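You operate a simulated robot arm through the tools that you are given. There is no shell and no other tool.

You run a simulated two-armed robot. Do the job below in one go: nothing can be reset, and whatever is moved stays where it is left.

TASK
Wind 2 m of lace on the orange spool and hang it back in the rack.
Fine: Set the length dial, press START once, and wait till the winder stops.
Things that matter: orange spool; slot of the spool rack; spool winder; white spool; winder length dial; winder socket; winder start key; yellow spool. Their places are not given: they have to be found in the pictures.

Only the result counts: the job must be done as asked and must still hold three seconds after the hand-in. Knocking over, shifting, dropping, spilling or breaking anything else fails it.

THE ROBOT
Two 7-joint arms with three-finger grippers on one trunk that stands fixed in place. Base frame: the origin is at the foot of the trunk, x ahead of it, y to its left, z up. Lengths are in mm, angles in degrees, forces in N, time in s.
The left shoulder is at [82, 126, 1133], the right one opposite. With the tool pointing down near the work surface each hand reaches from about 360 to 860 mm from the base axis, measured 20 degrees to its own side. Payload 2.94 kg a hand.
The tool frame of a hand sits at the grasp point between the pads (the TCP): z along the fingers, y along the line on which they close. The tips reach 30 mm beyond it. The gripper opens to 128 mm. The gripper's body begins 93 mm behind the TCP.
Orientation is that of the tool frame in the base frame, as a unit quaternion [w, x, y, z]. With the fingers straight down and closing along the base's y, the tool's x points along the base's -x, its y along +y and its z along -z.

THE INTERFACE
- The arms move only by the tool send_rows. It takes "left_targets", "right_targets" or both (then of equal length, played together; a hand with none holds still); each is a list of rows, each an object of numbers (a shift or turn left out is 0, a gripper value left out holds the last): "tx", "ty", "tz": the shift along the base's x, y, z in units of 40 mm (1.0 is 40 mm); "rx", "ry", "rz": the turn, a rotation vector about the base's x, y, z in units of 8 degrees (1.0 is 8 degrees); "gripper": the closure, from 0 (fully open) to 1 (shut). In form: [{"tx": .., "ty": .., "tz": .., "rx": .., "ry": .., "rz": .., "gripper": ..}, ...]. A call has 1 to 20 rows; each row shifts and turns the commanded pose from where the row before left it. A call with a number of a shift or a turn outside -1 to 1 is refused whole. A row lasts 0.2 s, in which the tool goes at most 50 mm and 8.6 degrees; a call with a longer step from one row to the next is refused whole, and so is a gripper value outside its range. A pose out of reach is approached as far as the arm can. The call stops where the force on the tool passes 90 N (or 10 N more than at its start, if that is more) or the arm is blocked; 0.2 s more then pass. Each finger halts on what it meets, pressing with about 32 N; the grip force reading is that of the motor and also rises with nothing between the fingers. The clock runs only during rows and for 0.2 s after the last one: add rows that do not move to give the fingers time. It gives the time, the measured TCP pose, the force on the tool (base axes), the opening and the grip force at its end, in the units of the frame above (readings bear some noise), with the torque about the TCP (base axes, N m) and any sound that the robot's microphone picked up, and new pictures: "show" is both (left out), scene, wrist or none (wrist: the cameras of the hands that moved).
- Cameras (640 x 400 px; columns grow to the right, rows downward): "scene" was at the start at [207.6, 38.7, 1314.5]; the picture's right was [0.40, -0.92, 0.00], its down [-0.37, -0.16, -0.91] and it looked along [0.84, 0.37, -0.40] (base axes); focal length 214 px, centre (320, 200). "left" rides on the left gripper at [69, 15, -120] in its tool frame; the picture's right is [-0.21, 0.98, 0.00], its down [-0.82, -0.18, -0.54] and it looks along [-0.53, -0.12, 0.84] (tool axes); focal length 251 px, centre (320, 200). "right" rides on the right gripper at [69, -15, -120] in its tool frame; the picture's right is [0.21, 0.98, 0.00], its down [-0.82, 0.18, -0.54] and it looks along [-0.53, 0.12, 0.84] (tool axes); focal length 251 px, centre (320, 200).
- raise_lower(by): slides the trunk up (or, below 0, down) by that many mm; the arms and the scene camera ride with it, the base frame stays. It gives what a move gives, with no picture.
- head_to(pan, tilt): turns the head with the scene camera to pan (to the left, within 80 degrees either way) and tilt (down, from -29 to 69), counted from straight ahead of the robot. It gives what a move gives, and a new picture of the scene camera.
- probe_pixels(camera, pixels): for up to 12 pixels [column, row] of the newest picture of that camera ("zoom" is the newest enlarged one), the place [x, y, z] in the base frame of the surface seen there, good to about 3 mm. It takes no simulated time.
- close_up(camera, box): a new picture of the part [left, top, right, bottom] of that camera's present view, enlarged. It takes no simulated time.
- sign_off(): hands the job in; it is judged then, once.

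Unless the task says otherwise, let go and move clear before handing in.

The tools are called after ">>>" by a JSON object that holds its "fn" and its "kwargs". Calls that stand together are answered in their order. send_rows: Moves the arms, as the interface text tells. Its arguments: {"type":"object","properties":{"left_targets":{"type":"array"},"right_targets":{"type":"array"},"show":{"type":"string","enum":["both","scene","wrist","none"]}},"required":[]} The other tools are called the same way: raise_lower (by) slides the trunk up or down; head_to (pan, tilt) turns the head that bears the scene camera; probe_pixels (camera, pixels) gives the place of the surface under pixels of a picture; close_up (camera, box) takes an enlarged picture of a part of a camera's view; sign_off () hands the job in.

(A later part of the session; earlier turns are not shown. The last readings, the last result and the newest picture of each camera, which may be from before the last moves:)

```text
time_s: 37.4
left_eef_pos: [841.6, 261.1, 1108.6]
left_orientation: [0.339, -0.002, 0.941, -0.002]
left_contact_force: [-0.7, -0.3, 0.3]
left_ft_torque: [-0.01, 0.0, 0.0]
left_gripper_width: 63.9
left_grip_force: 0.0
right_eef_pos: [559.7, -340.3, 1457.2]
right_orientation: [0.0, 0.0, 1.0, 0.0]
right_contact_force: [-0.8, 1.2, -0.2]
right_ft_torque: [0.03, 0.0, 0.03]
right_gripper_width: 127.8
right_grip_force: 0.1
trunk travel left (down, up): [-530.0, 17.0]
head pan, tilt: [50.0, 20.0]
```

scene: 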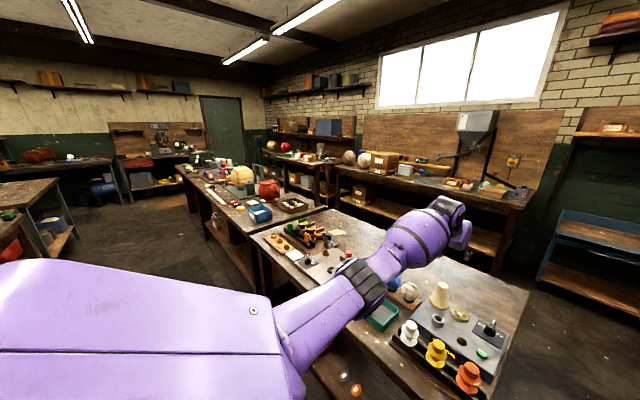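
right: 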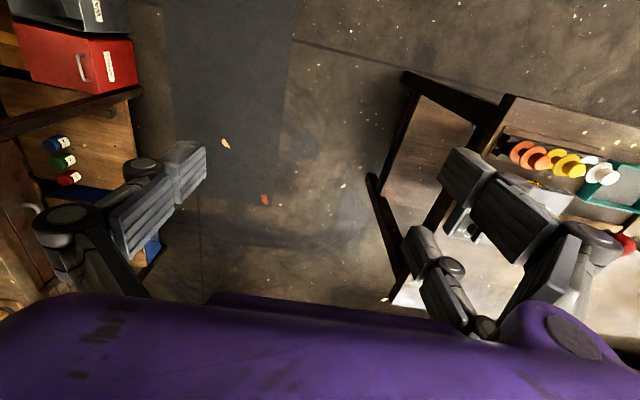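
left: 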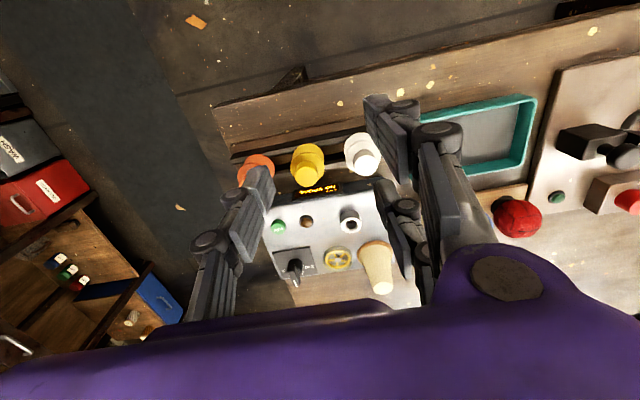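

No limits met so far. I continue the remaining pitch, passing well above the cone (top ~985).

>>> {"fn": "send_rows", "kwargs": {"left_targets": [{"tx": -0.69, "tz": -0.5, "ry": 1}, {"tx": -0.76, "tz": -0.4, "ry": 1}, {"tx": -0.81, "tz": -0.3, "ry": 1}, {"tx": -0.85, "tz": -0.18, "ry": 1}, {"tx": -0.86, "tz": -0.05, "ry": 0.95}, {}], "show": "both"}}

```text
time_s: 38.8
left_eef_pos: [683.9, 260.2, 1049.8]
left_orientation: [0.0, 0.0, 1.0, -0.001]
left_contact_force: [0.5, 0.2, 0.0]
left_ft_torque: [0.02, 0.02, 0.01]
left_gripper_width: 63.8
left_grip_force: 0.0
right_eef_pos: [559.6, -340.3, 1456.7]
right_orientation: [0.0, 0.0, 1.0, -0.001]
right_contact_force: [0.3, -0.1, -0.3]
right_ft_torque: [0.0, 0.01, 0.03]
right_gripper_width: 128.0
right_grip_force: 0.0
trunk travel left (down, up): [-530.0, 17.0]
head pan, tilt: [50.0, 20.0]
```

scene: 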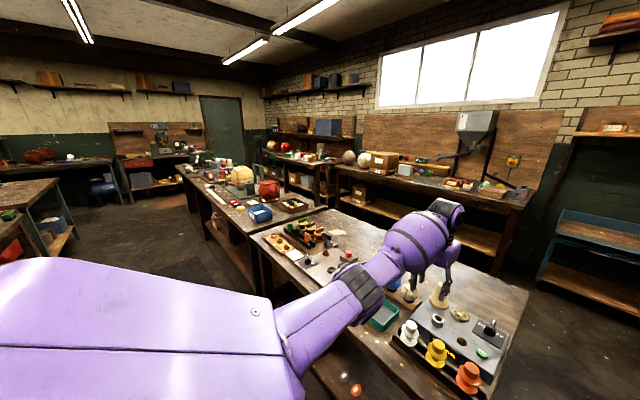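
left: 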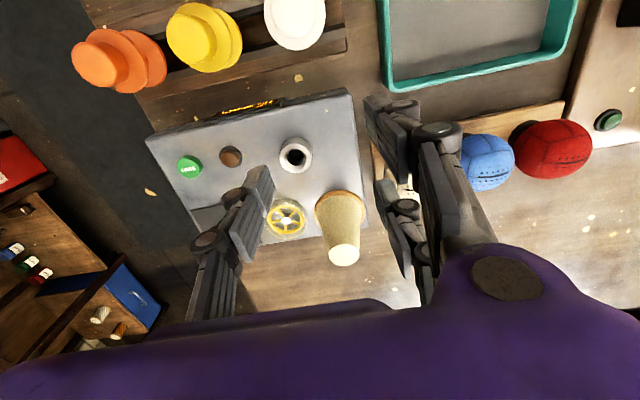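

The tool is straight down at (684,260,1050), no limits. I check the elbow's height over the bench before moving inward.

>>> {"fn": "probe_pixels", "kwargs": {"camera": "scene", "pixels": [[360, 290], [375, 310], [340, 300], [310, 320], [290, 360], [400, 250], [385, 270], [350, 325], [358, 312], [415, 262]]}}

>>> {"fn": "close_up", "kwargs": {"camera": "left", "box": [60, 0, 340, 175]}}

```text
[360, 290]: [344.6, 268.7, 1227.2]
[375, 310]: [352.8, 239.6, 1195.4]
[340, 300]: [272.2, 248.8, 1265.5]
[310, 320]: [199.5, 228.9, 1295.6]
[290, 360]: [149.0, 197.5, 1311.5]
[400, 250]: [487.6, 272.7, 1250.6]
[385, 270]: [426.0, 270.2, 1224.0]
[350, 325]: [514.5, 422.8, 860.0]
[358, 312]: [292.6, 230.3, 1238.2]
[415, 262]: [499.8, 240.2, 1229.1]
```

```text
2.29 times, centred on (200, 88) of left
```

zoom: 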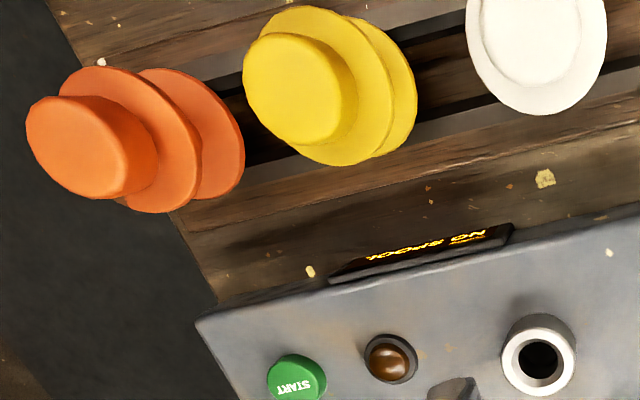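

Elbow underside is ≥1195, well above everything. I'll move to a viewing position for the dial.

>>> {"fn": "send_rows", "kwargs": {"left_targets": [{"tz": 0.5, "ty": -0.8, "gripper": 0.0}, {"ty": -0.9}, {"ty": -0.9}, {"ty": -0.9}, {}], "show": "both"}}

>>> {"fn": "close_up", "kwargs": {"camera": "left", "box": [240, 120, 400, 240]}}

```text
time_s: 40.0
left_eef_pos: [684.6, 119.1, 1071.2]
left_orientation: [0.001, -0.002, 1.0, -0.001]
left_contact_force: [0.2, 0.0, -0.4]
left_ft_torque: [-0.05, 0.01, 0.01]
left_gripper_width: 128.1
left_grip_force: 0.0
right_eef_pos: [560.3, -338.5, 1456.3]
right_orientation: [0.0, 0.001, 1.0, 0.0]
right_contact_force: [0.5, 0.6, -0.6]
right_ft_torque: [-0.06, -0.02, 0.0]
right_gripper_width: 128.1
right_grip_force: 0.0
trunk travel left (down, up): [-530.0, 17.0]
head pan, tilt: [50.0, 20.0]
```

scene: 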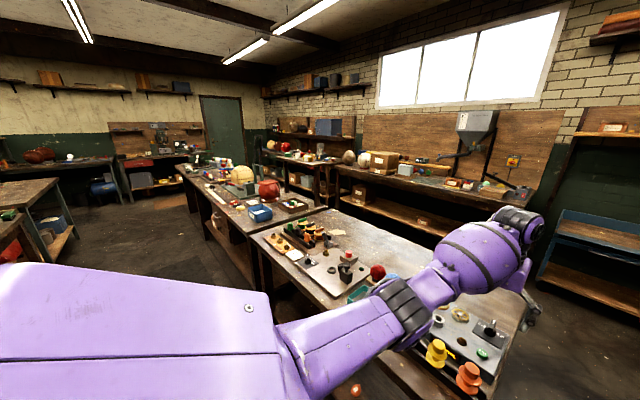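
left: 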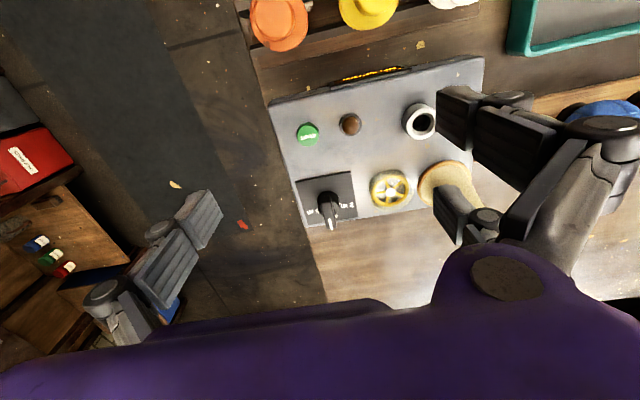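

```text
3.33 times, centred on (320, 180) of left
```

zoom: 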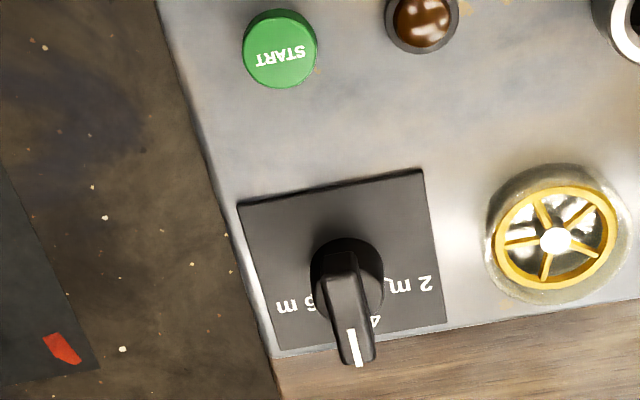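

>>> {"fn": "close_up", "kwargs": {"camera": "left", "box": [292, 168, 362, 232]}}

>>> {"fn": "head_to", "kwargs": {"pan": 15, "tilt": 40}}

```text
6.25 times, centred on (327, 200) of left
```

zoom: 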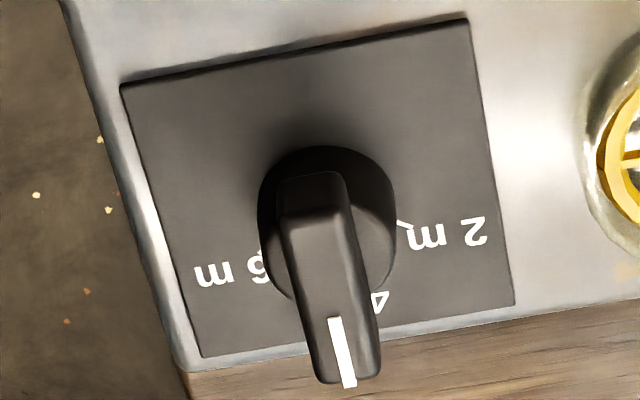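

```text
time_s: 41.0
left_eef_pos: [684.1, 118.8, 1070.0]
left_orientation: [0.001, -0.002, 1.0, -0.001]
left_contact_force: [0.3, 0.0, -0.2]
left_ft_torque: [0.02, -0.02, -0.02]
left_gripper_width: 128.0
left_grip_force: 0.1
right_eef_pos: [559.5, -339.7, 1456.4]
right_orientation: [-0.001, 0.001, 1.0, 0.0]
right_contact_force: [0.1, 0.2, 0.5]
right_ft_torque: [0.01, -0.02, -0.01]
right_gripper_width: 128.0
right_grip_force: 0.0
trunk travel left (down, up): [-530.0, 17.0]
head pan, tilt: [15.0, 40.0]
```

scene: 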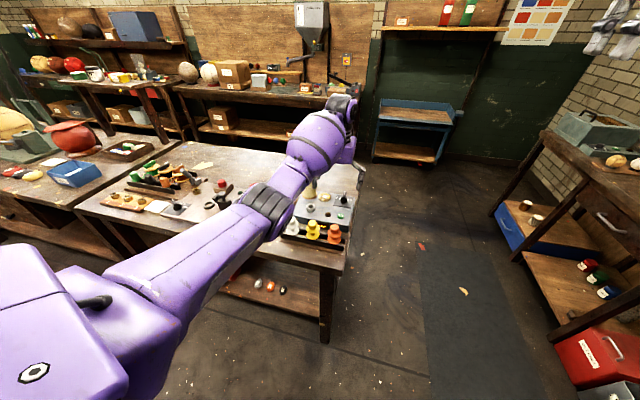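

>>> {"fn": "probe_pixels", "kwargs": {"camera": "zoom", "pixels": [[310, 200], [325, 260], [332, 325], [348, 380], [318, 375], [378, 368], [345, 200], [280, 215], [400, 222], [412, 228], [265, 240], [320, 150]]}}

>>> {"fn": "close_up", "kwargs": {"camera": "scene", "box": [290, 175, 370, 245]}}

```text
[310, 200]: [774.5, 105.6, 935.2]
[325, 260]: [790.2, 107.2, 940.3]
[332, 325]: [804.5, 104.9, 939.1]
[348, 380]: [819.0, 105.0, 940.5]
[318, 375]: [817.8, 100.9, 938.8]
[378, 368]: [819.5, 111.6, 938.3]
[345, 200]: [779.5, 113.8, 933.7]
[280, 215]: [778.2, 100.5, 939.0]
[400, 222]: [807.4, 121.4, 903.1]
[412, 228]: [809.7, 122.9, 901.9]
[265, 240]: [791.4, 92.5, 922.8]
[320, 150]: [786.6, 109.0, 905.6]
```

```text
5.71 times, centred on (330, 210) of scene
```

zoom: 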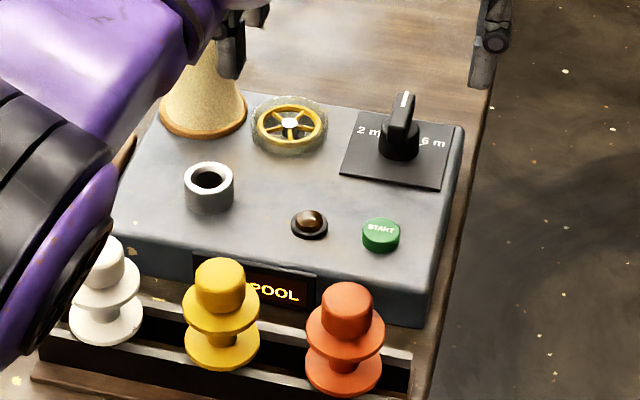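

The bar spans x 776-821 at y≈106, top z≈940, pointing at +x (4 m); the 2 m tick at (808,122) is +60° from it. I'll move over the dial with a narrowed gripper.

>>> {"fn": "send_rows", "kwargs": {"left_targets": [{"tx": 0.72, "ty": -0.08, "gripper": 0.62}, {"tx": 0.72, "ty": -0.08}, {"tx": 0.72, "ty": -0.08, "tz": -0.4}, {"tx": 0.72, "ty": -0.08, "tz": -0.6}, {"tz": -0.7}, {}], "show": "both"}}

```text
time_s: 42.4
left_eef_pos: [739.3, 119.6, 1023.6]
left_orientation: [0.001, -0.002, 1.0, -0.001]
left_contact_force: [0.3, 1.1, 0.2]
left_ft_torque: [0.02, 0.0, 0.04]
left_gripper_width: 48.6
left_grip_force: 0.0
left hand out of reach, approached as far as the arm can: row 3, 4
right_eef_pos: [559.0, -338.3, 1457.1]
right_orientation: [0.0, 0.0, 1.0, 0.0]
right_contact_force: [0.2, 0.3, 0.5]
right_ft_torque: [-0.03, -0.03, -0.03]
right_gripper_width: 128.0
right_grip_force: 0.0
trunk travel left (down, up): [-530.0, 17.0]
head pan, tilt: [15.0, 40.0]
```

scene: 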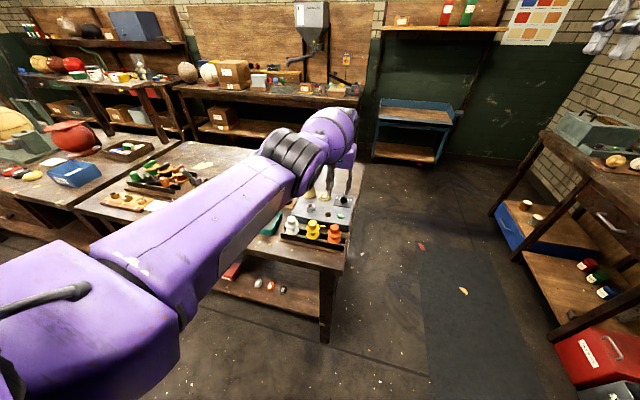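
left: 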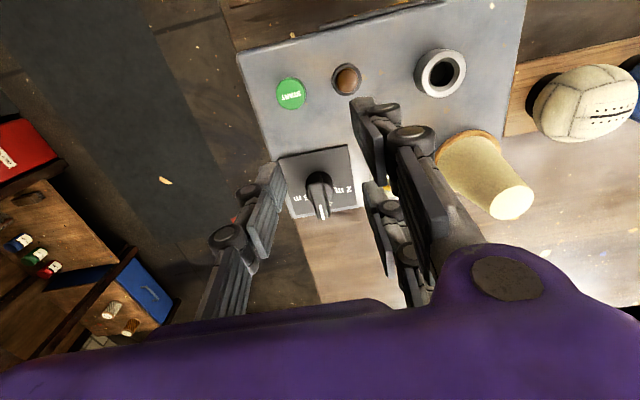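

Reach ended at x≈739 (wrist nearly extended and high). Lowering helps; I'll go down to z≈990 (tips 960, above the dial's 940) and push forward again.

>>> {"fn": "send_rows", "kwargs": {"left_targets": [{"tz": -0.8}, {"tx": 0.5, "ty": -0.1}, {"tx": 0.5, "ty": -0.1}, {"tx": 0.5, "ty": -0.1}, {}], "show": "both"}}

```text
time_s: 43.6
left_eef_pos: [735.4, 120.2, 1002.3]
left_orientation: [0.001, -0.002, 1.0, -0.001]
left_contact_force: [-0.8, 0.0, -0.3]
left_ft_torque: [0.02, 0.01, 0.0]
left_gripper_width: 48.5
left_grip_force: 0.0
left hand out of reach, approached as far as the arm can: row 1, 2, 3, 4
right_eef_pos: [558.9, -340.7, 1457.1]
right_orientation: [0.001, 0.001, 1.0, 0.0]
right_contact_force: [-0.7, 0.2, 0.4]
right_ft_torque: [-0.03, -0.01, -0.02]
right_gripper_width: 127.7
right_grip_force: 0.1
trunk travel left (down, up): [-530.0, 17.0]
head pan, tilt: [15.0, 40.0]
```

scene: 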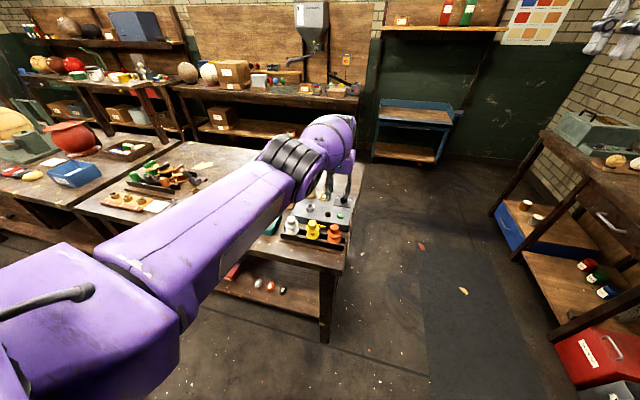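
left: 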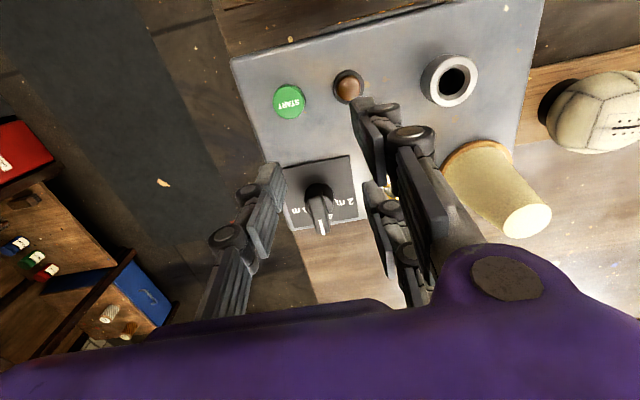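

The arm is fully stretched at x≈735 with a vertical tool, so I can't grip the dial straight down. Instead I'll close the fingers, tilt ~15° forward and push the near end of the bar (x≈777) toward −y, which turns it from 4 m to 2 m. First back off, close and tilt.

>>> {"fn": "send_rows", "kwargs": {"left_targets": [{"tx": -0.7, "tz": 0.5, "gripper": 1.0}, {"ry": -0.95}, {"ry": -0.925}, {"tx": 0.6, "ty": 0.2}, {}, {}], "show": "both"}}

```text
time_s: 45.0
left_eef_pos: [732.7, 127.4, 1022.5]
left_orientation: [0.132, -0.001, 0.991, -0.001]
left_contact_force: [0.7, 0.1, -0.3]
left_ft_torque: [0.0, 0.01, 0.0]
left_gripper_width: 0.0
left_grip_force: 2.5
right_eef_pos: [559.9, -339.6, 1457.4]
right_orientation: [0.0, -0.001, 1.0, 0.0]
right_contact_force: [-0.4, -0.2, -0.4]
right_ft_torque: [0.03, 0.01, 0.02]
right_gripper_width: 128.1
right_grip_force: 0.0
trunk travel left (down, up): [-530.0, 17.0]
head pan, tilt: [15.0, 40.0]
```

scene: 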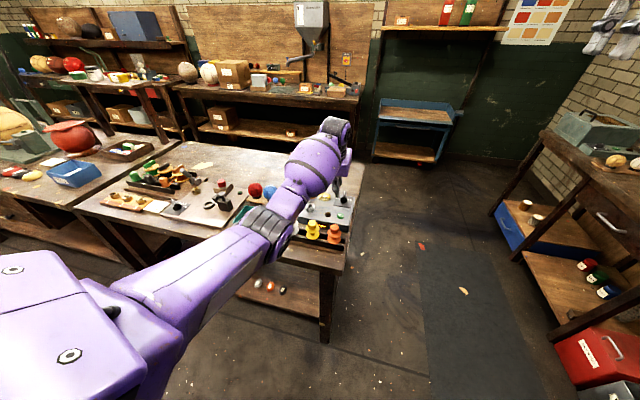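
left: 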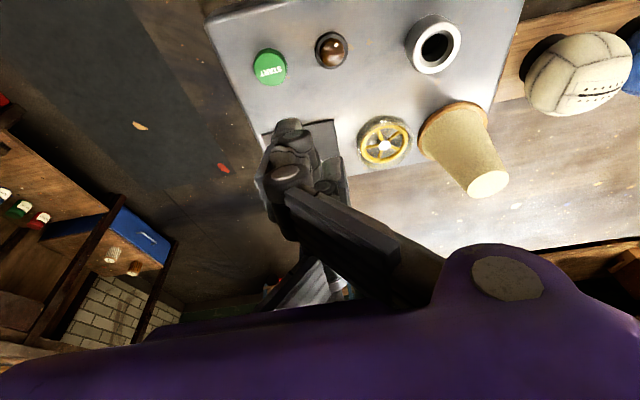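

Fingers are closed and tilted 15° forward. Now to the left of the bar's near end and down, keeping ~12 mm beside it.

>>> {"fn": "send_rows", "kwargs": {"left_targets": [{"tx": 0.86, "ty": 0.15}, {"tz": -0.7}, {"tz": -0.5}, {"tz": -0.4}, {}], "show": "both"}}

>>> {"fn": "close_up", "kwargs": {"camera": "scene", "box": [300, 160, 370, 230]}}

>>> {"fn": "close_up", "kwargs": {"camera": "left", "box": [220, 60, 380, 180]}}

```text
time_s: 46.2
left_eef_pos: [766.2, 134.1, 958.2]
left_orientation: [0.131, -0.002, 0.991, 0.0]
left_contact_force: [-0.1, 0.9, -0.1]
left_ft_torque: [0.02, 0.0, 0.02]
left_gripper_width: 0.0
left_grip_force: 3.0
right_eef_pos: [559.9, -340.3, 1456.6]
right_orientation: [0.001, 0.0, 1.0, 0.0]
right_contact_force: [0.2, -0.5, 0.4]
right_ft_torque: [-0.02, 0.04, 0.0]
right_gripper_width: 127.9
right_grip_force: 0.1
trunk travel left (down, up): [-530.0, 17.0]
head pan, tilt: [15.0, 40.0]
```

scene: 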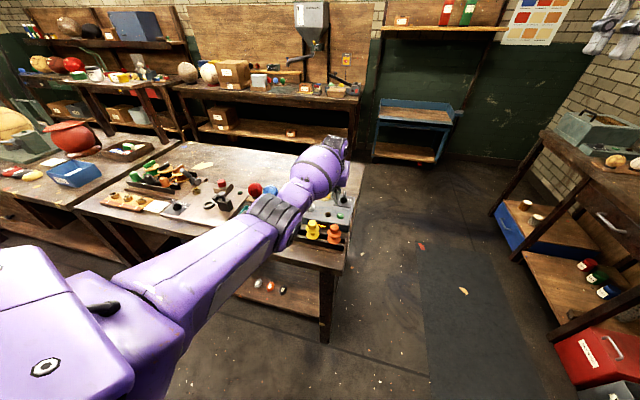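
left: 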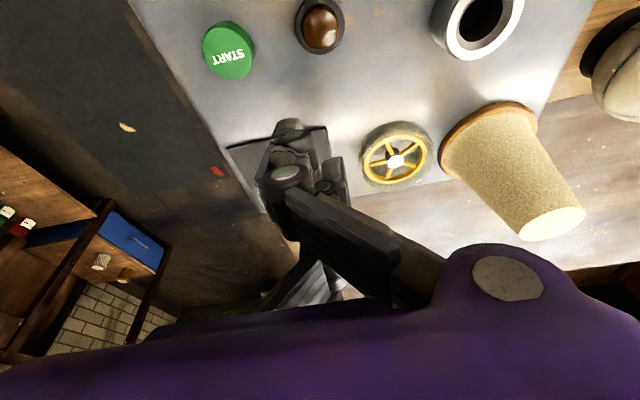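

```text
5.71 times, centred on (335, 195) of scene
```

zoom: 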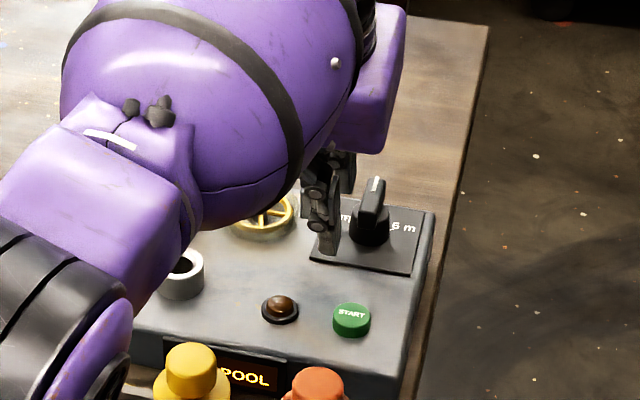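

```text
3.33 times, centred on (300, 120) of left
```

zoom: 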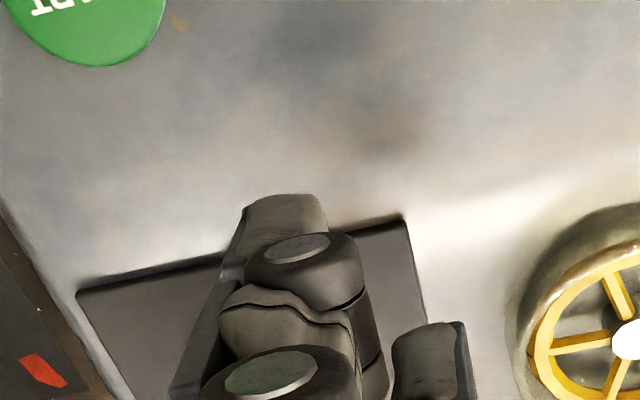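

The fingertips are just left of the bar at its near end (scene zoom (325,230)). I push toward −y by about 28 mm in small steps.

>>> {"fn": "send_rows", "kwargs": {"left_targets": [{"ty": -0.15}, {"ty": -0.15}, {"ty": -0.14}, {"ty": -0.13}, {"ty": -0.13}, {}], "show": "both"}}

>>> {"fn": "close_up", "kwargs": {"camera": "scene", "box": [310, 170, 360, 220]}}

```text
time_s: 47.6
left_eef_pos: [766.9, 106.0, 958.9]
left_orientation: [0.132, -0.003, 0.991, 0.0]
left_contact_force: [-0.2, 0.3, -0.4]
left_ft_torque: [0.03, 0.02, -0.02]
left_gripper_width: 0.1
left_grip_force: 3.6
right_eef_pos: [560.8, -339.4, 1457.9]
right_orientation: [0.0, 0.0, 1.0, 0.0]
right_contact_force: [0.7, 0.9, -0.2]
right_ft_torque: [0.01, 0.01, -0.01]
right_gripper_width: 128.0
right_grip_force: 0.0
trunk travel left (down, up): [-530.0, 17.0]
head pan, tilt: [15.0, 40.0]
```

scene: 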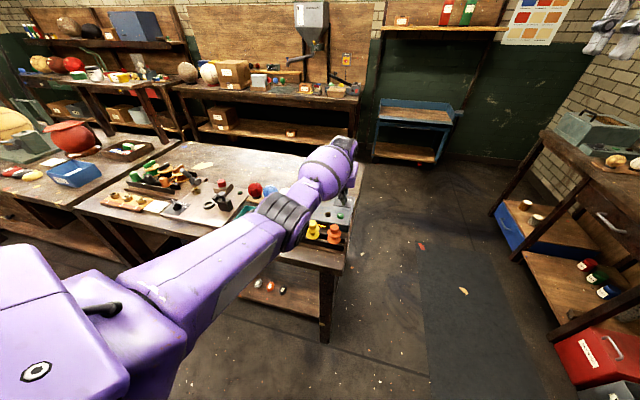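
left: 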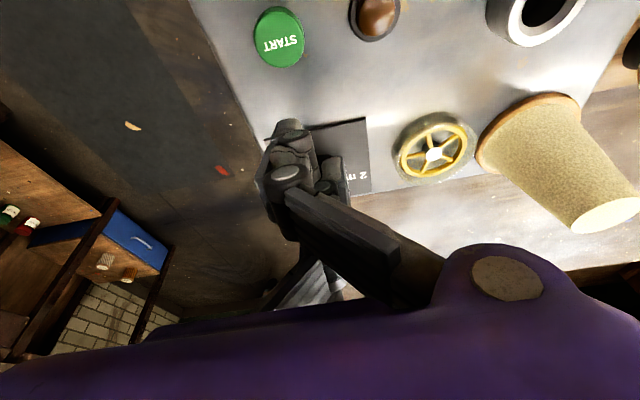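

```text
8.00 times, centred on (335, 195) of scene
```

zoom: 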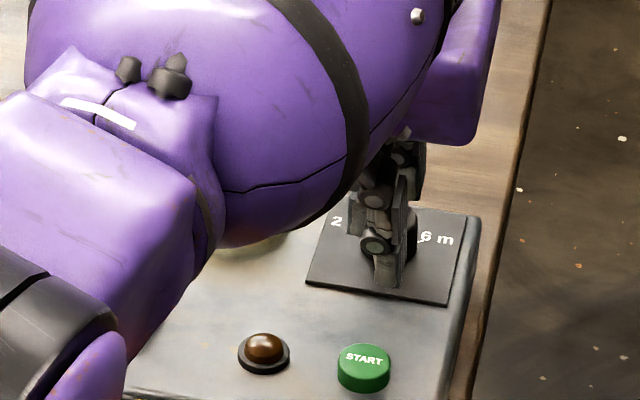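

The fingers now hide the dial. I'll lift straight up and back to see where the pointer went.

>>> {"fn": "send_rows", "kwargs": {"left_targets": [{"tz": 0.8}, {"tz": 0.8}, {"tx": -0.9, "ty": 0.5}, {"tx": -0.9, "ty": 0.5}, {}], "show": "both"}}

>>> {"fn": "close_up", "kwargs": {"camera": "scene", "box": [310, 170, 360, 220]}}

>>> {"fn": "close_up", "kwargs": {"camera": "left", "box": [200, 60, 360, 180]}}

```text
time_s: 48.8
left_eef_pos: [693.4, 145.7, 1022.8]
left_orientation: [0.132, -0.002, 0.991, 0.0]
left_contact_force: [0.5, 0.4, 0.6]
left_ft_torque: [-0.01, 0.0, 0.03]
left_gripper_width: 0.1
left_grip_force: 3.0
right_eef_pos: [559.6, -340.4, 1456.6]
right_orientation: [0.0, -0.001, 1.0, 0.001]
right_contact_force: [0.4, 0.5, -0.4]
right_ft_torque: [-0.01, 0.02, 0.03]
right_gripper_width: 127.9
right_grip_force: 0.0
trunk travel left (down, up): [-530.0, 17.0]
head pan, tilt: [15.0, 40.0]
```

scene: 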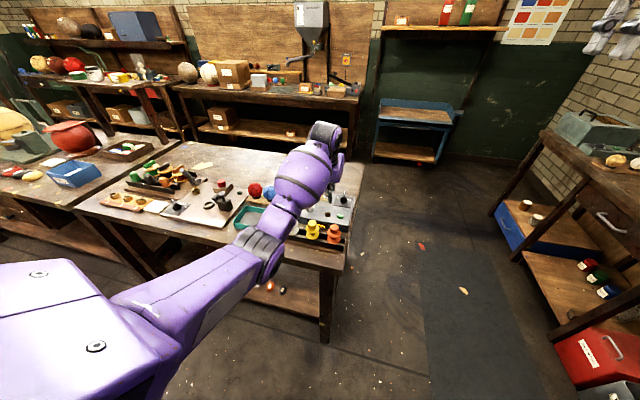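
left: 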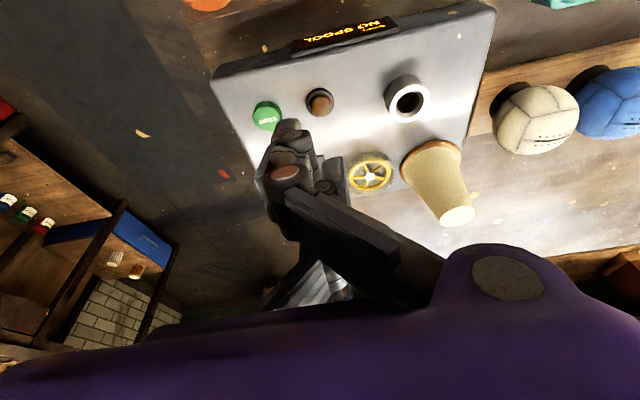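

```text
8.00 times, centred on (335, 195) of scene
```

zoom: 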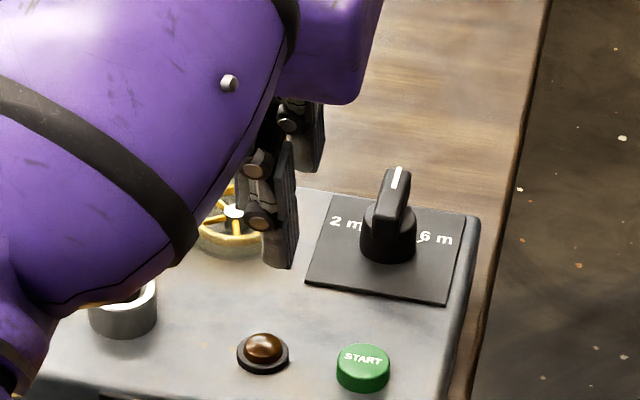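

```text
3.33 times, centred on (280, 120) of left
```

zoom: 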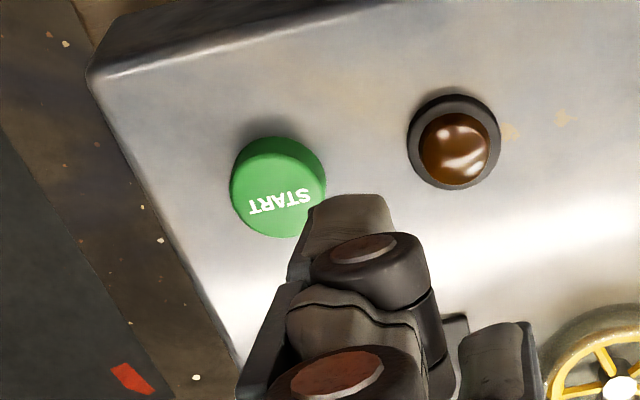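

The pointer still points at 4 m; the fingers passed without touching. I'll measure the bar's outline again in this clear view.

>>> {"fn": "close_up", "kwargs": {"camera": "scene", "box": [328, 185, 352, 206]}}

>>> {"fn": "probe_pixels", "kwargs": {"camera": "zoom", "pixels": [[320, 100], [345, 60], [310, 160], [310, 200], [310, 240], [310, 290], [360, 200], [260, 260], [400, 260], [300, 330], [350, 330], [250, 200]]}}

```text
16.00 times, centred on (340, 196) of scene
```

zoom: 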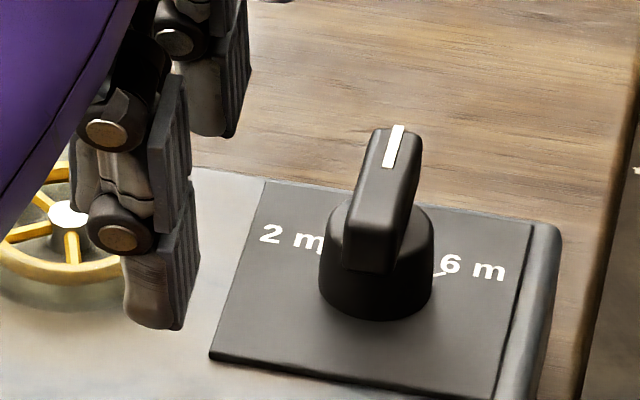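

```text
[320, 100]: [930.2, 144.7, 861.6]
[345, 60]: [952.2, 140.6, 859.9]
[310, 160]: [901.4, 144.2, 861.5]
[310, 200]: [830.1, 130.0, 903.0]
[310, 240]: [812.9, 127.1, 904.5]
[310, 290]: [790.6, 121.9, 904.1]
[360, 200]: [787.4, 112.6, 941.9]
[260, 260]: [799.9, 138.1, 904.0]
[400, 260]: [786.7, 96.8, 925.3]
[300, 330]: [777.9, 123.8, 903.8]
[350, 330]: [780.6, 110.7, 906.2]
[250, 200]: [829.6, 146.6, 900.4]
```

The gripper picture shows two separate fingers (at (165,230) and (215,100)). I'll probe where the fingertips really are.

>>> {"fn": "probe_pixels", "kwargs": {"camera": "zoom", "pixels": [[150, 310], [185, 260], [185, 310], [175, 140], [240, 100], [215, 125], [205, 90], [105, 135], [120, 235], [372, 170], [368, 215], [368, 255]]}}

>>> {"fn": "close_up", "kwargs": {"camera": "left", "box": [220, 100, 460, 310]}}

```text
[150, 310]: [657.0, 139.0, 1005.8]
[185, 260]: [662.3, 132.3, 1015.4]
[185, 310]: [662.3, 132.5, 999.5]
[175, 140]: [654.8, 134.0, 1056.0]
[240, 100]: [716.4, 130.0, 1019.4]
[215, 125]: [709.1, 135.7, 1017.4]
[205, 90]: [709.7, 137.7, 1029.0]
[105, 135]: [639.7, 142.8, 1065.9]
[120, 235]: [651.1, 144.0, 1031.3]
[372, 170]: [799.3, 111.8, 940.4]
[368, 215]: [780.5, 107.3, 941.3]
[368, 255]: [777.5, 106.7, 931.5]
```

```text
1.90 times, centred on (340, 205) of left
```

zoom: 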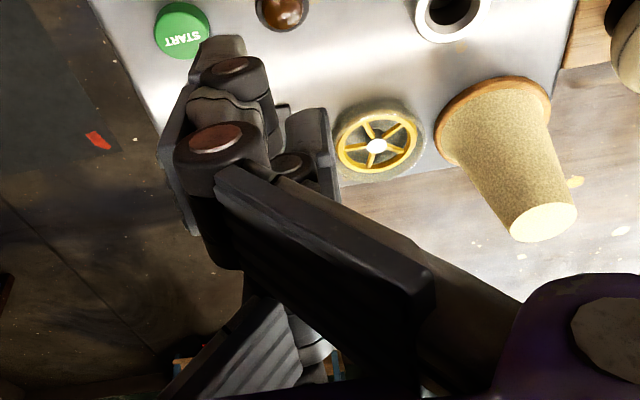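

The closed fingers interlace and their tips end only ~10 mm below the TCP, which explains the miss. I'll straighten the tool and part-open the gripper to measure the true fingertip geometry.

>>> {"fn": "send_rows", "kwargs": {"left_targets": [{"ry": 0.95, "gripper": 0.7}, {"ry": 0.95}, {}, {}], "show": "both"}}

>>> {"fn": "close_up", "kwargs": {"camera": "scene", "box": [305, 155, 355, 205]}}

>>> {"fn": "close_up", "kwargs": {"camera": "left", "box": [160, 80, 480, 320]}}

```text
time_s: 49.8
left_eef_pos: [693.7, 146.1, 1022.7]
left_orientation: [-0.002, -0.002, 1.0, 0.0]
left_contact_force: [0.2, 0.4, 0.7]
left_ft_torque: [-0.03, -0.02, -0.02]
left_gripper_width: 38.6
left_grip_force: 0.0
right_eef_pos: [560.2, -340.2, 1456.3]
right_orientation: [0.0, 0.0, 1.0, 0.0]
right_contact_force: [0.2, -0.6, -0.2]
right_ft_torque: [0.03, -0.02, 0.02]
right_gripper_width: 128.1
right_grip_force: 0.1
trunk travel left (down, up): [-530.0, 17.0]
head pan, tilt: [15.0, 40.0]
```

scene: 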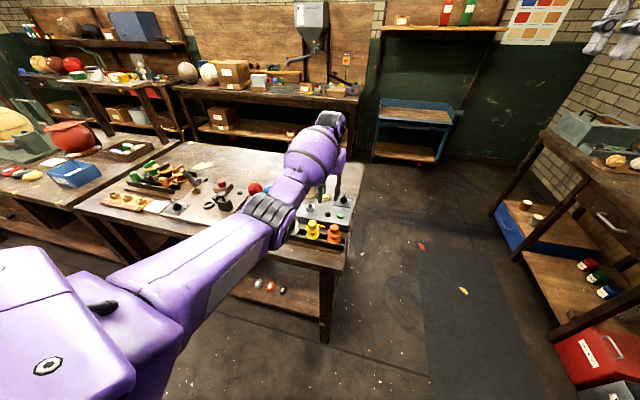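
left: 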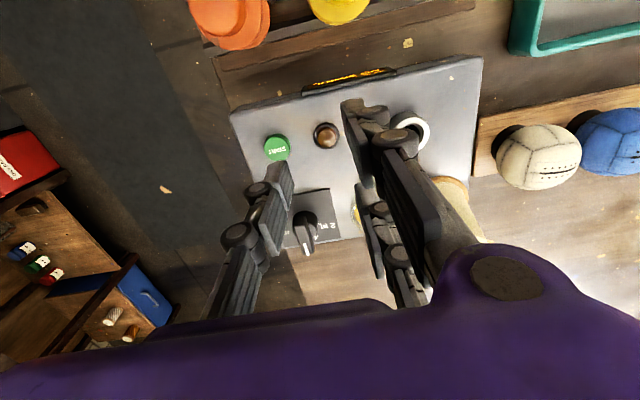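

```text
8.00 times, centred on (330, 180) of scene
```

zoom: 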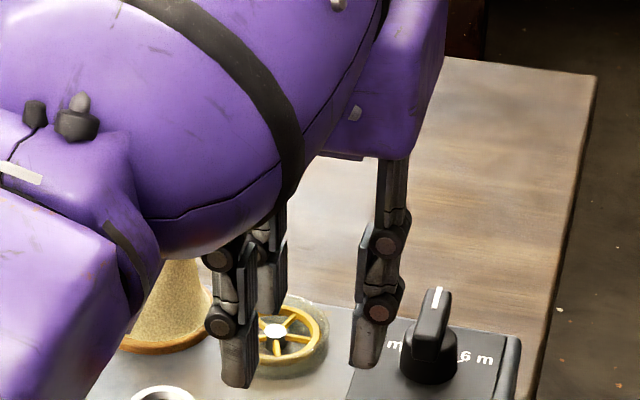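

```text
1.67 times, centred on (320, 200) of left
```

zoom: 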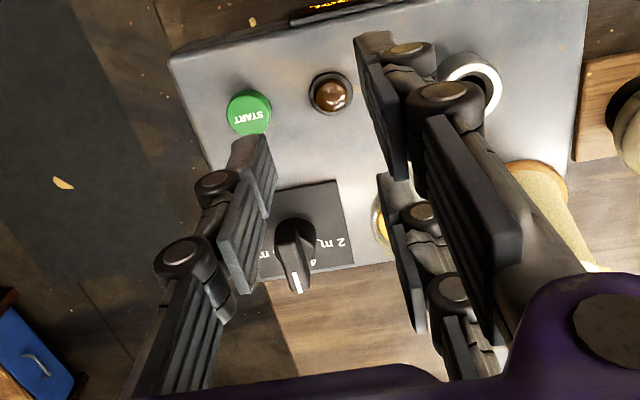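

>>> {"fn": "close_up", "kwargs": {"camera": "scene", "box": [305, 155, 355, 205]}}

>>> {"fn": "probe_pixels", "kwargs": {"camera": "zoom", "pixels": [[230, 375], [248, 375], [225, 340], [250, 260], [280, 300], [268, 300], [355, 355], [372, 358], [380, 345], [362, 270], [392, 290], [255, 385]]}}

```text
8.00 times, centred on (330, 180) of scene
```

zoom: 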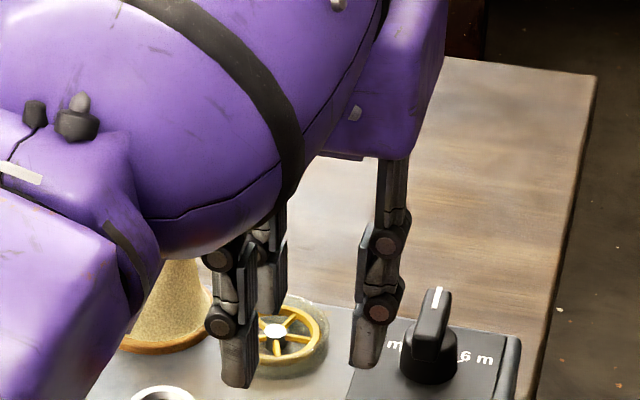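

```text
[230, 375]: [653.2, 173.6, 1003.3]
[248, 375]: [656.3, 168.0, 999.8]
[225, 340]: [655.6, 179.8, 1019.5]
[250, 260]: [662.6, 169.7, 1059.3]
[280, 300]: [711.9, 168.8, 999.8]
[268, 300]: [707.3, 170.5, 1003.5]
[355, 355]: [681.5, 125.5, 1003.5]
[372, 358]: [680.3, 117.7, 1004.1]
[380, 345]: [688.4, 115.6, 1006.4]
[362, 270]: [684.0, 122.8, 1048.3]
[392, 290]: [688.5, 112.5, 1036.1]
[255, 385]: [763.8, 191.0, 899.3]
```

The gripper really has one finger (thumb) on the −y side and two on the +y side; when part-open the tips do reach ~28 mm below the TCP. I'll push the bar with the thumb's outer face, gripper held at ~38 mm opening, tilted 15°.

>>> {"fn": "send_rows", "kwargs": {"left_targets": [{"ry": -0.95}, {"ry": -0.95}, {"tx": 0.95, "ty": 0.1}, {"tx": 0.95}, {"tz": -0.4}, {}], "show": "both"}}

>>> {"fn": "close_up", "kwargs": {"camera": "scene", "box": [310, 165, 360, 215]}}

>>> {"fn": "probe_pixels", "kwargs": {"camera": "left", "pixels": [[370, 205], [360, 195], [380, 215]]}}

```text
time_s: 51.2
left_eef_pos: [769.4, 151.0, 1006.5]
left_orientation: [0.131, -0.001, 0.991, 0.0]
left_contact_force: [-0.1, 0.0, 0.3]
left_ft_torque: [0.02, 0.03, 0.0]
left_gripper_width: 38.6
left_grip_force: 0.1
right_eef_pos: [560.0, -339.8, 1455.8]
right_orientation: [-0.001, 0.0, 1.0, 0.0]
right_contact_force: [-0.4, 1.0, 0.2]
right_ft_torque: [0.01, -0.01, 0.02]
right_gripper_width: 127.7
right_grip_force: 0.0
trunk travel left (down, up): [-530.0, 17.0]
head pan, tilt: [15.0, 40.0]
```

scene: 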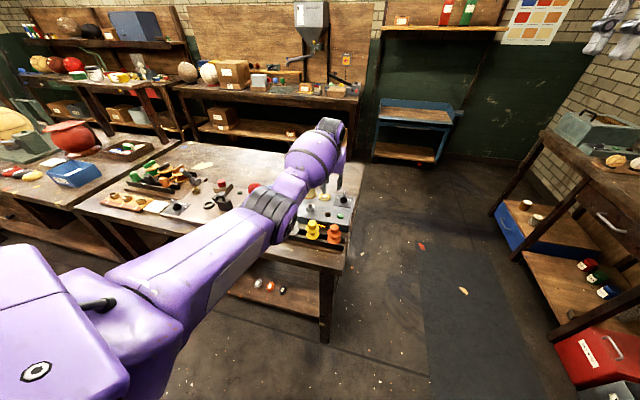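
left: 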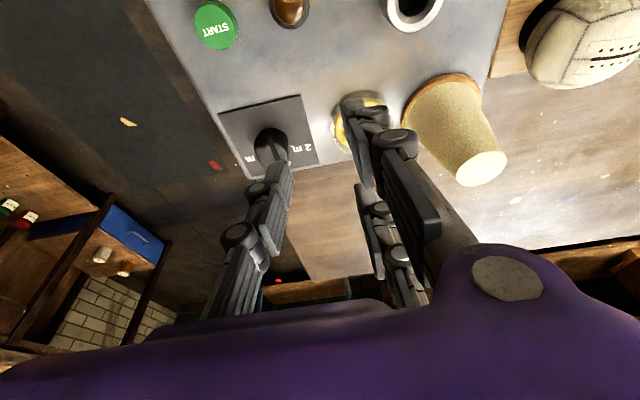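

```text
8.00 times, centred on (335, 190) of scene
```

zoom: 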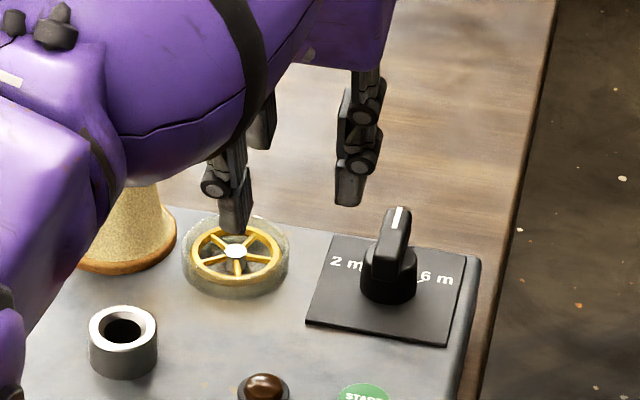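

```text
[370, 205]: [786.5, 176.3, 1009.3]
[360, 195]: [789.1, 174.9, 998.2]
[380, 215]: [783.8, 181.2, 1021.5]
```

>>> {"fn": "probe_pixels", "kwargs": {"camera": "zoom", "pixels": [[342, 195], [352, 202], [360, 190], [235, 225], [250, 230], [235, 250], [285, 240], [240, 218], [270, 140], [200, 285]]}}

```text
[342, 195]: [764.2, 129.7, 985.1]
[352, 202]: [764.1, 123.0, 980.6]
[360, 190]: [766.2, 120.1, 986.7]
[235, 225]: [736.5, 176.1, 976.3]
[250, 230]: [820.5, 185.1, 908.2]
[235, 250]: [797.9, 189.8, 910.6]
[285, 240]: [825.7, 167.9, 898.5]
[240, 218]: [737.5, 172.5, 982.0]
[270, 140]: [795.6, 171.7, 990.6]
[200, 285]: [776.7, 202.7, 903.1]
```

Thumb tip confirmed at ~27 mm below TCP with its outer face at y≈120. Now descend to z≈953 and push toward −y to TCP y≈128.

>>> {"fn": "send_rows", "kwargs": {"left_targets": [{"tx": 0.05, "tz": -0.5}, {"tz": -0.5}, {"tz": -0.34}, {"ty": -0.15}, {"ty": -0.12}, {"ty": -0.1}, {"ty": -0.1}, {"ty": -0.1}, {}], "show": "both"}}

>>> {"fn": "close_up", "kwargs": {"camera": "scene", "box": [310, 165, 360, 215]}}

>>> {"fn": "close_up", "kwargs": {"camera": "left", "box": [200, 80, 360, 200]}}

```text
time_s: 53.2
left_eef_pos: [772.4, 126.7, 953.4]
left_orientation: [0.132, -0.002, 0.991, -0.001]
left_contact_force: [-0.7, 0.9, -1.1]
left_ft_torque: [0.03, 0.05, -0.01]
left_gripper_width: 38.3
left_grip_force: 0.0
right_eef_pos: [559.8, -339.2, 1457.1]
right_orientation: [0.0, 0.0, 1.0, 0.0]
right_contact_force: [-0.9, 0.1, -0.6]
right_ft_torque: [-0.01, 0.01, -0.02]
right_gripper_width: 127.9
right_grip_force: 0.0
trunk travel left (down, up): [-530.0, 17.0]
head pan, tilt: [15.0, 40.0]
```

scene: 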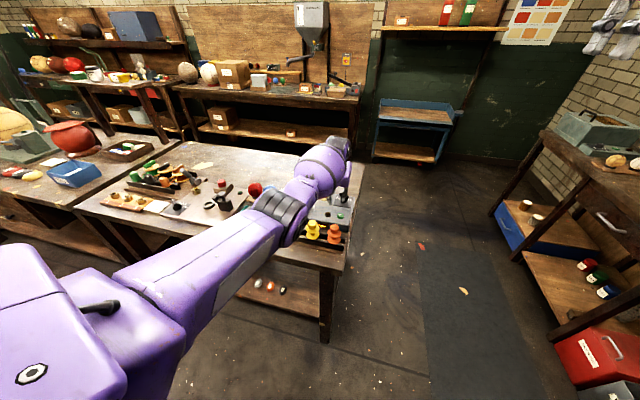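
left: 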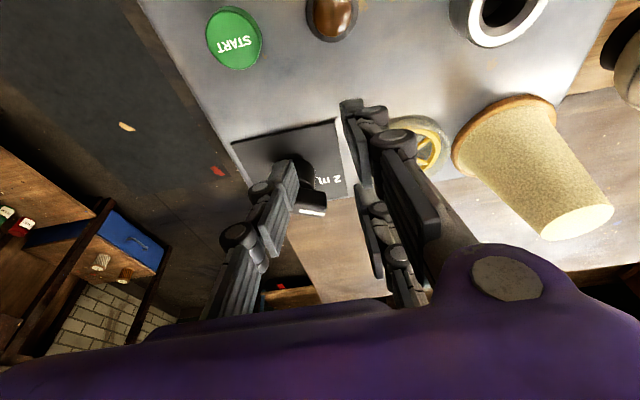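

```text
8.00 times, centred on (335, 190) of scene
```

zoom: 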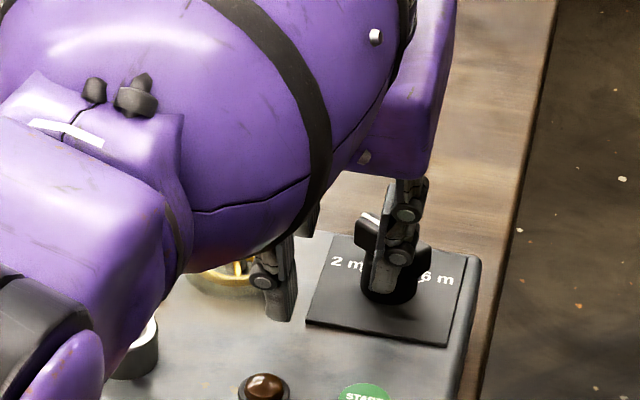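

```text
3.33 times, centred on (280, 140) of left
```

zoom: 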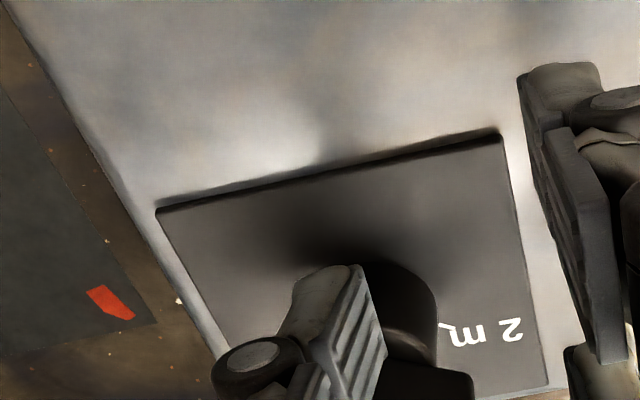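

The pointer has swung left toward 2 m. I'll back off to +y, rise and check the angle.

>>> {"fn": "send_rows", "kwargs": {"left_targets": [{"ty": 0.4}, {"tz": 0.9}, {"tz": 0.9}, {"tx": -0.9}, {"tx": -0.9}, {}], "show": "both"}}

>>> {"fn": "close_up", "kwargs": {"camera": "scene", "box": [325, 180, 357, 208]}}

>>> {"fn": "close_up", "kwargs": {"camera": "left", "box": [240, 120, 360, 230]}}

```text
time_s: 54.6
left_eef_pos: [699.8, 142.2, 1024.1]
left_orientation: [0.131, -0.001, 0.991, -0.001]
left_contact_force: [-0.1, 1.1, -0.2]
left_ft_torque: [0.03, -0.01, 0.0]
left_gripper_width: 38.0
left_grip_force: 0.1
right_eef_pos: [560.8, -340.6, 1457.4]
right_orientation: [0.001, 0.0, 1.0, 0.0]
right_contact_force: [0.3, -0.1, -0.2]
right_ft_torque: [0.0, 0.01, 0.0]
right_gripper_width: 127.9
right_grip_force: 0.0
trunk travel left (down, up): [-530.0, 17.0]
head pan, tilt: [15.0, 40.0]
```

scene: 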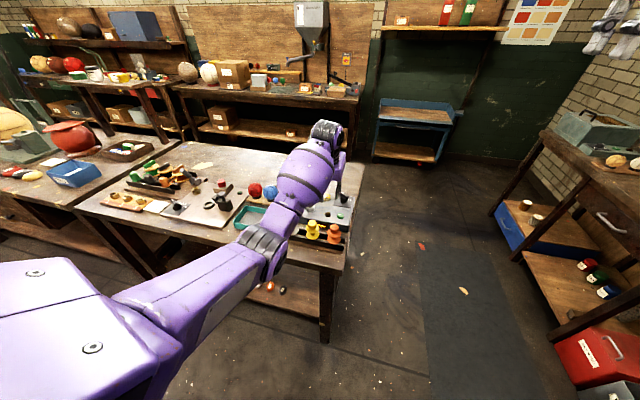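
left: 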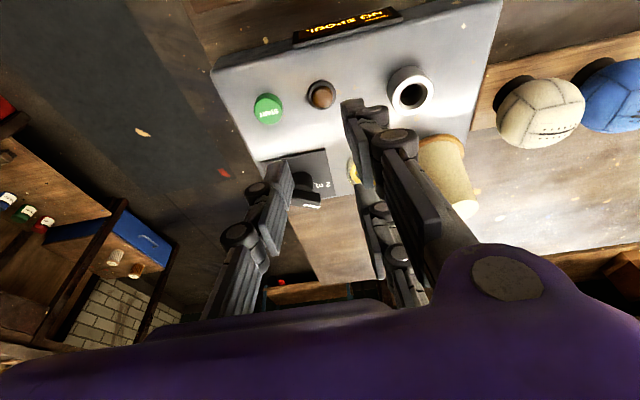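

```text
14.29 times, centred on (341, 194) of scene
```

zoom: 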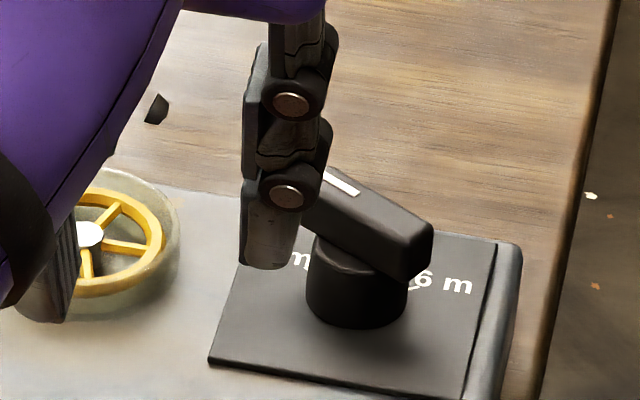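

```text
3.64 times, centred on (300, 175) of left
```

zoom: 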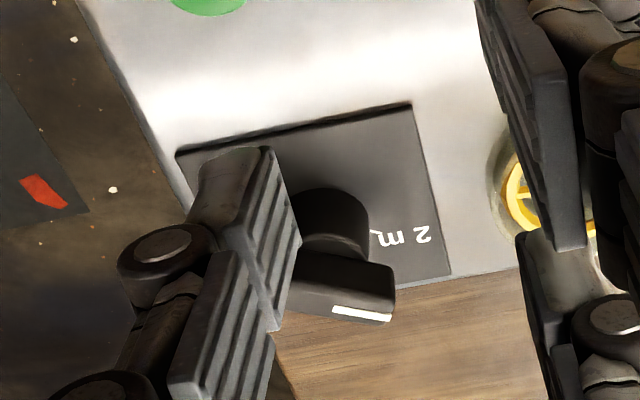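

The bar clearly turned; I need an unobstructed view to measure the angle, so I move the hand back and left, straightening it.

>>> {"fn": "send_rows", "kwargs": {"left_targets": [{"tx": -0.5, "ty": 0.7, "ry": 0.95, "gripper": 0.4}, {"tx": -0.5, "ty": 0.7, "tz": 0.3, "ry": 0.95}, {"ty": 0.3, "tz": 0.5}, {}], "show": "both"}}

>>> {"fn": "close_up", "kwargs": {"camera": "scene", "box": [325, 180, 357, 208]}}

>>> {"fn": "probe_pixels", "kwargs": {"camera": "zoom", "pixels": [[325, 175], [355, 185], [340, 180], [370, 205], [400, 225], [425, 240], [310, 205], [410, 270], [400, 210], [360, 235]]}}

```text
time_s: 55.6
left_eef_pos: [660.1, 210.3, 1057.8]
left_orientation: [-0.002, -0.002, 1.0, 0.0]
left_contact_force: [0.5, -0.3, -0.2]
left_ft_torque: [0.03, 0.03, -0.02]
left_gripper_width: 77.0
left_grip_force: 0.0
right_eef_pos: [560.1, -340.4, 1456.8]
right_orientation: [0.0, 0.001, 1.0, 0.0]
right_contact_force: [-0.8, -0.1, -0.4]
right_ft_torque: [0.03, -0.01, -0.01]
right_gripper_width: 127.8
right_grip_force: 0.0
trunk travel left (down, up): [-530.0, 17.0]
head pan, tilt: [15.0, 40.0]
```

scene: 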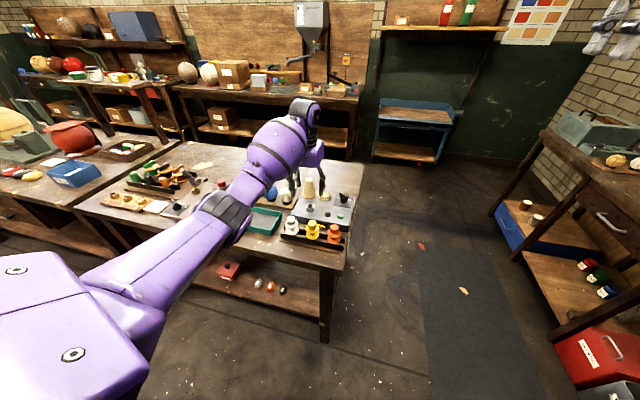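
left: 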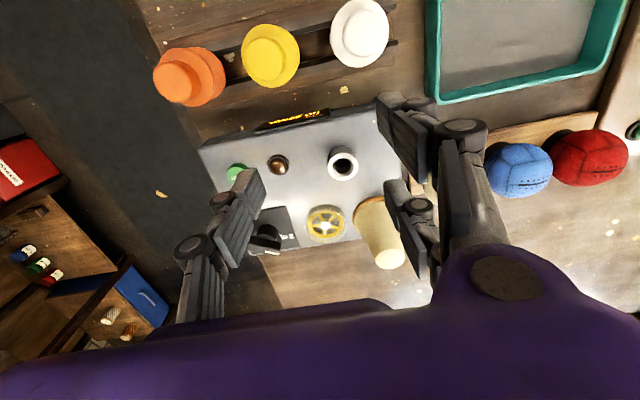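

```text
14.29 times, centred on (341, 194) of scene
```

zoom: 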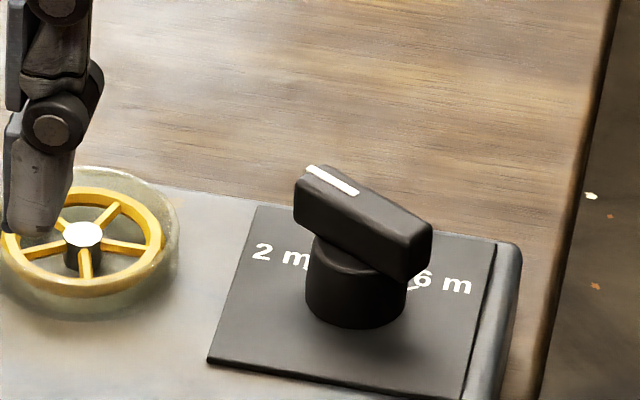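

```text
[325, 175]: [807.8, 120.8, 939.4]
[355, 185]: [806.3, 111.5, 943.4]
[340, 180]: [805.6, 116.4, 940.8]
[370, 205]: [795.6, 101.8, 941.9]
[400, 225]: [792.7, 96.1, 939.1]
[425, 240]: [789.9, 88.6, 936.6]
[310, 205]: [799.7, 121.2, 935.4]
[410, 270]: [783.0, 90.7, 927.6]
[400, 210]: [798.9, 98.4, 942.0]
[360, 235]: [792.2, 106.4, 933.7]
```

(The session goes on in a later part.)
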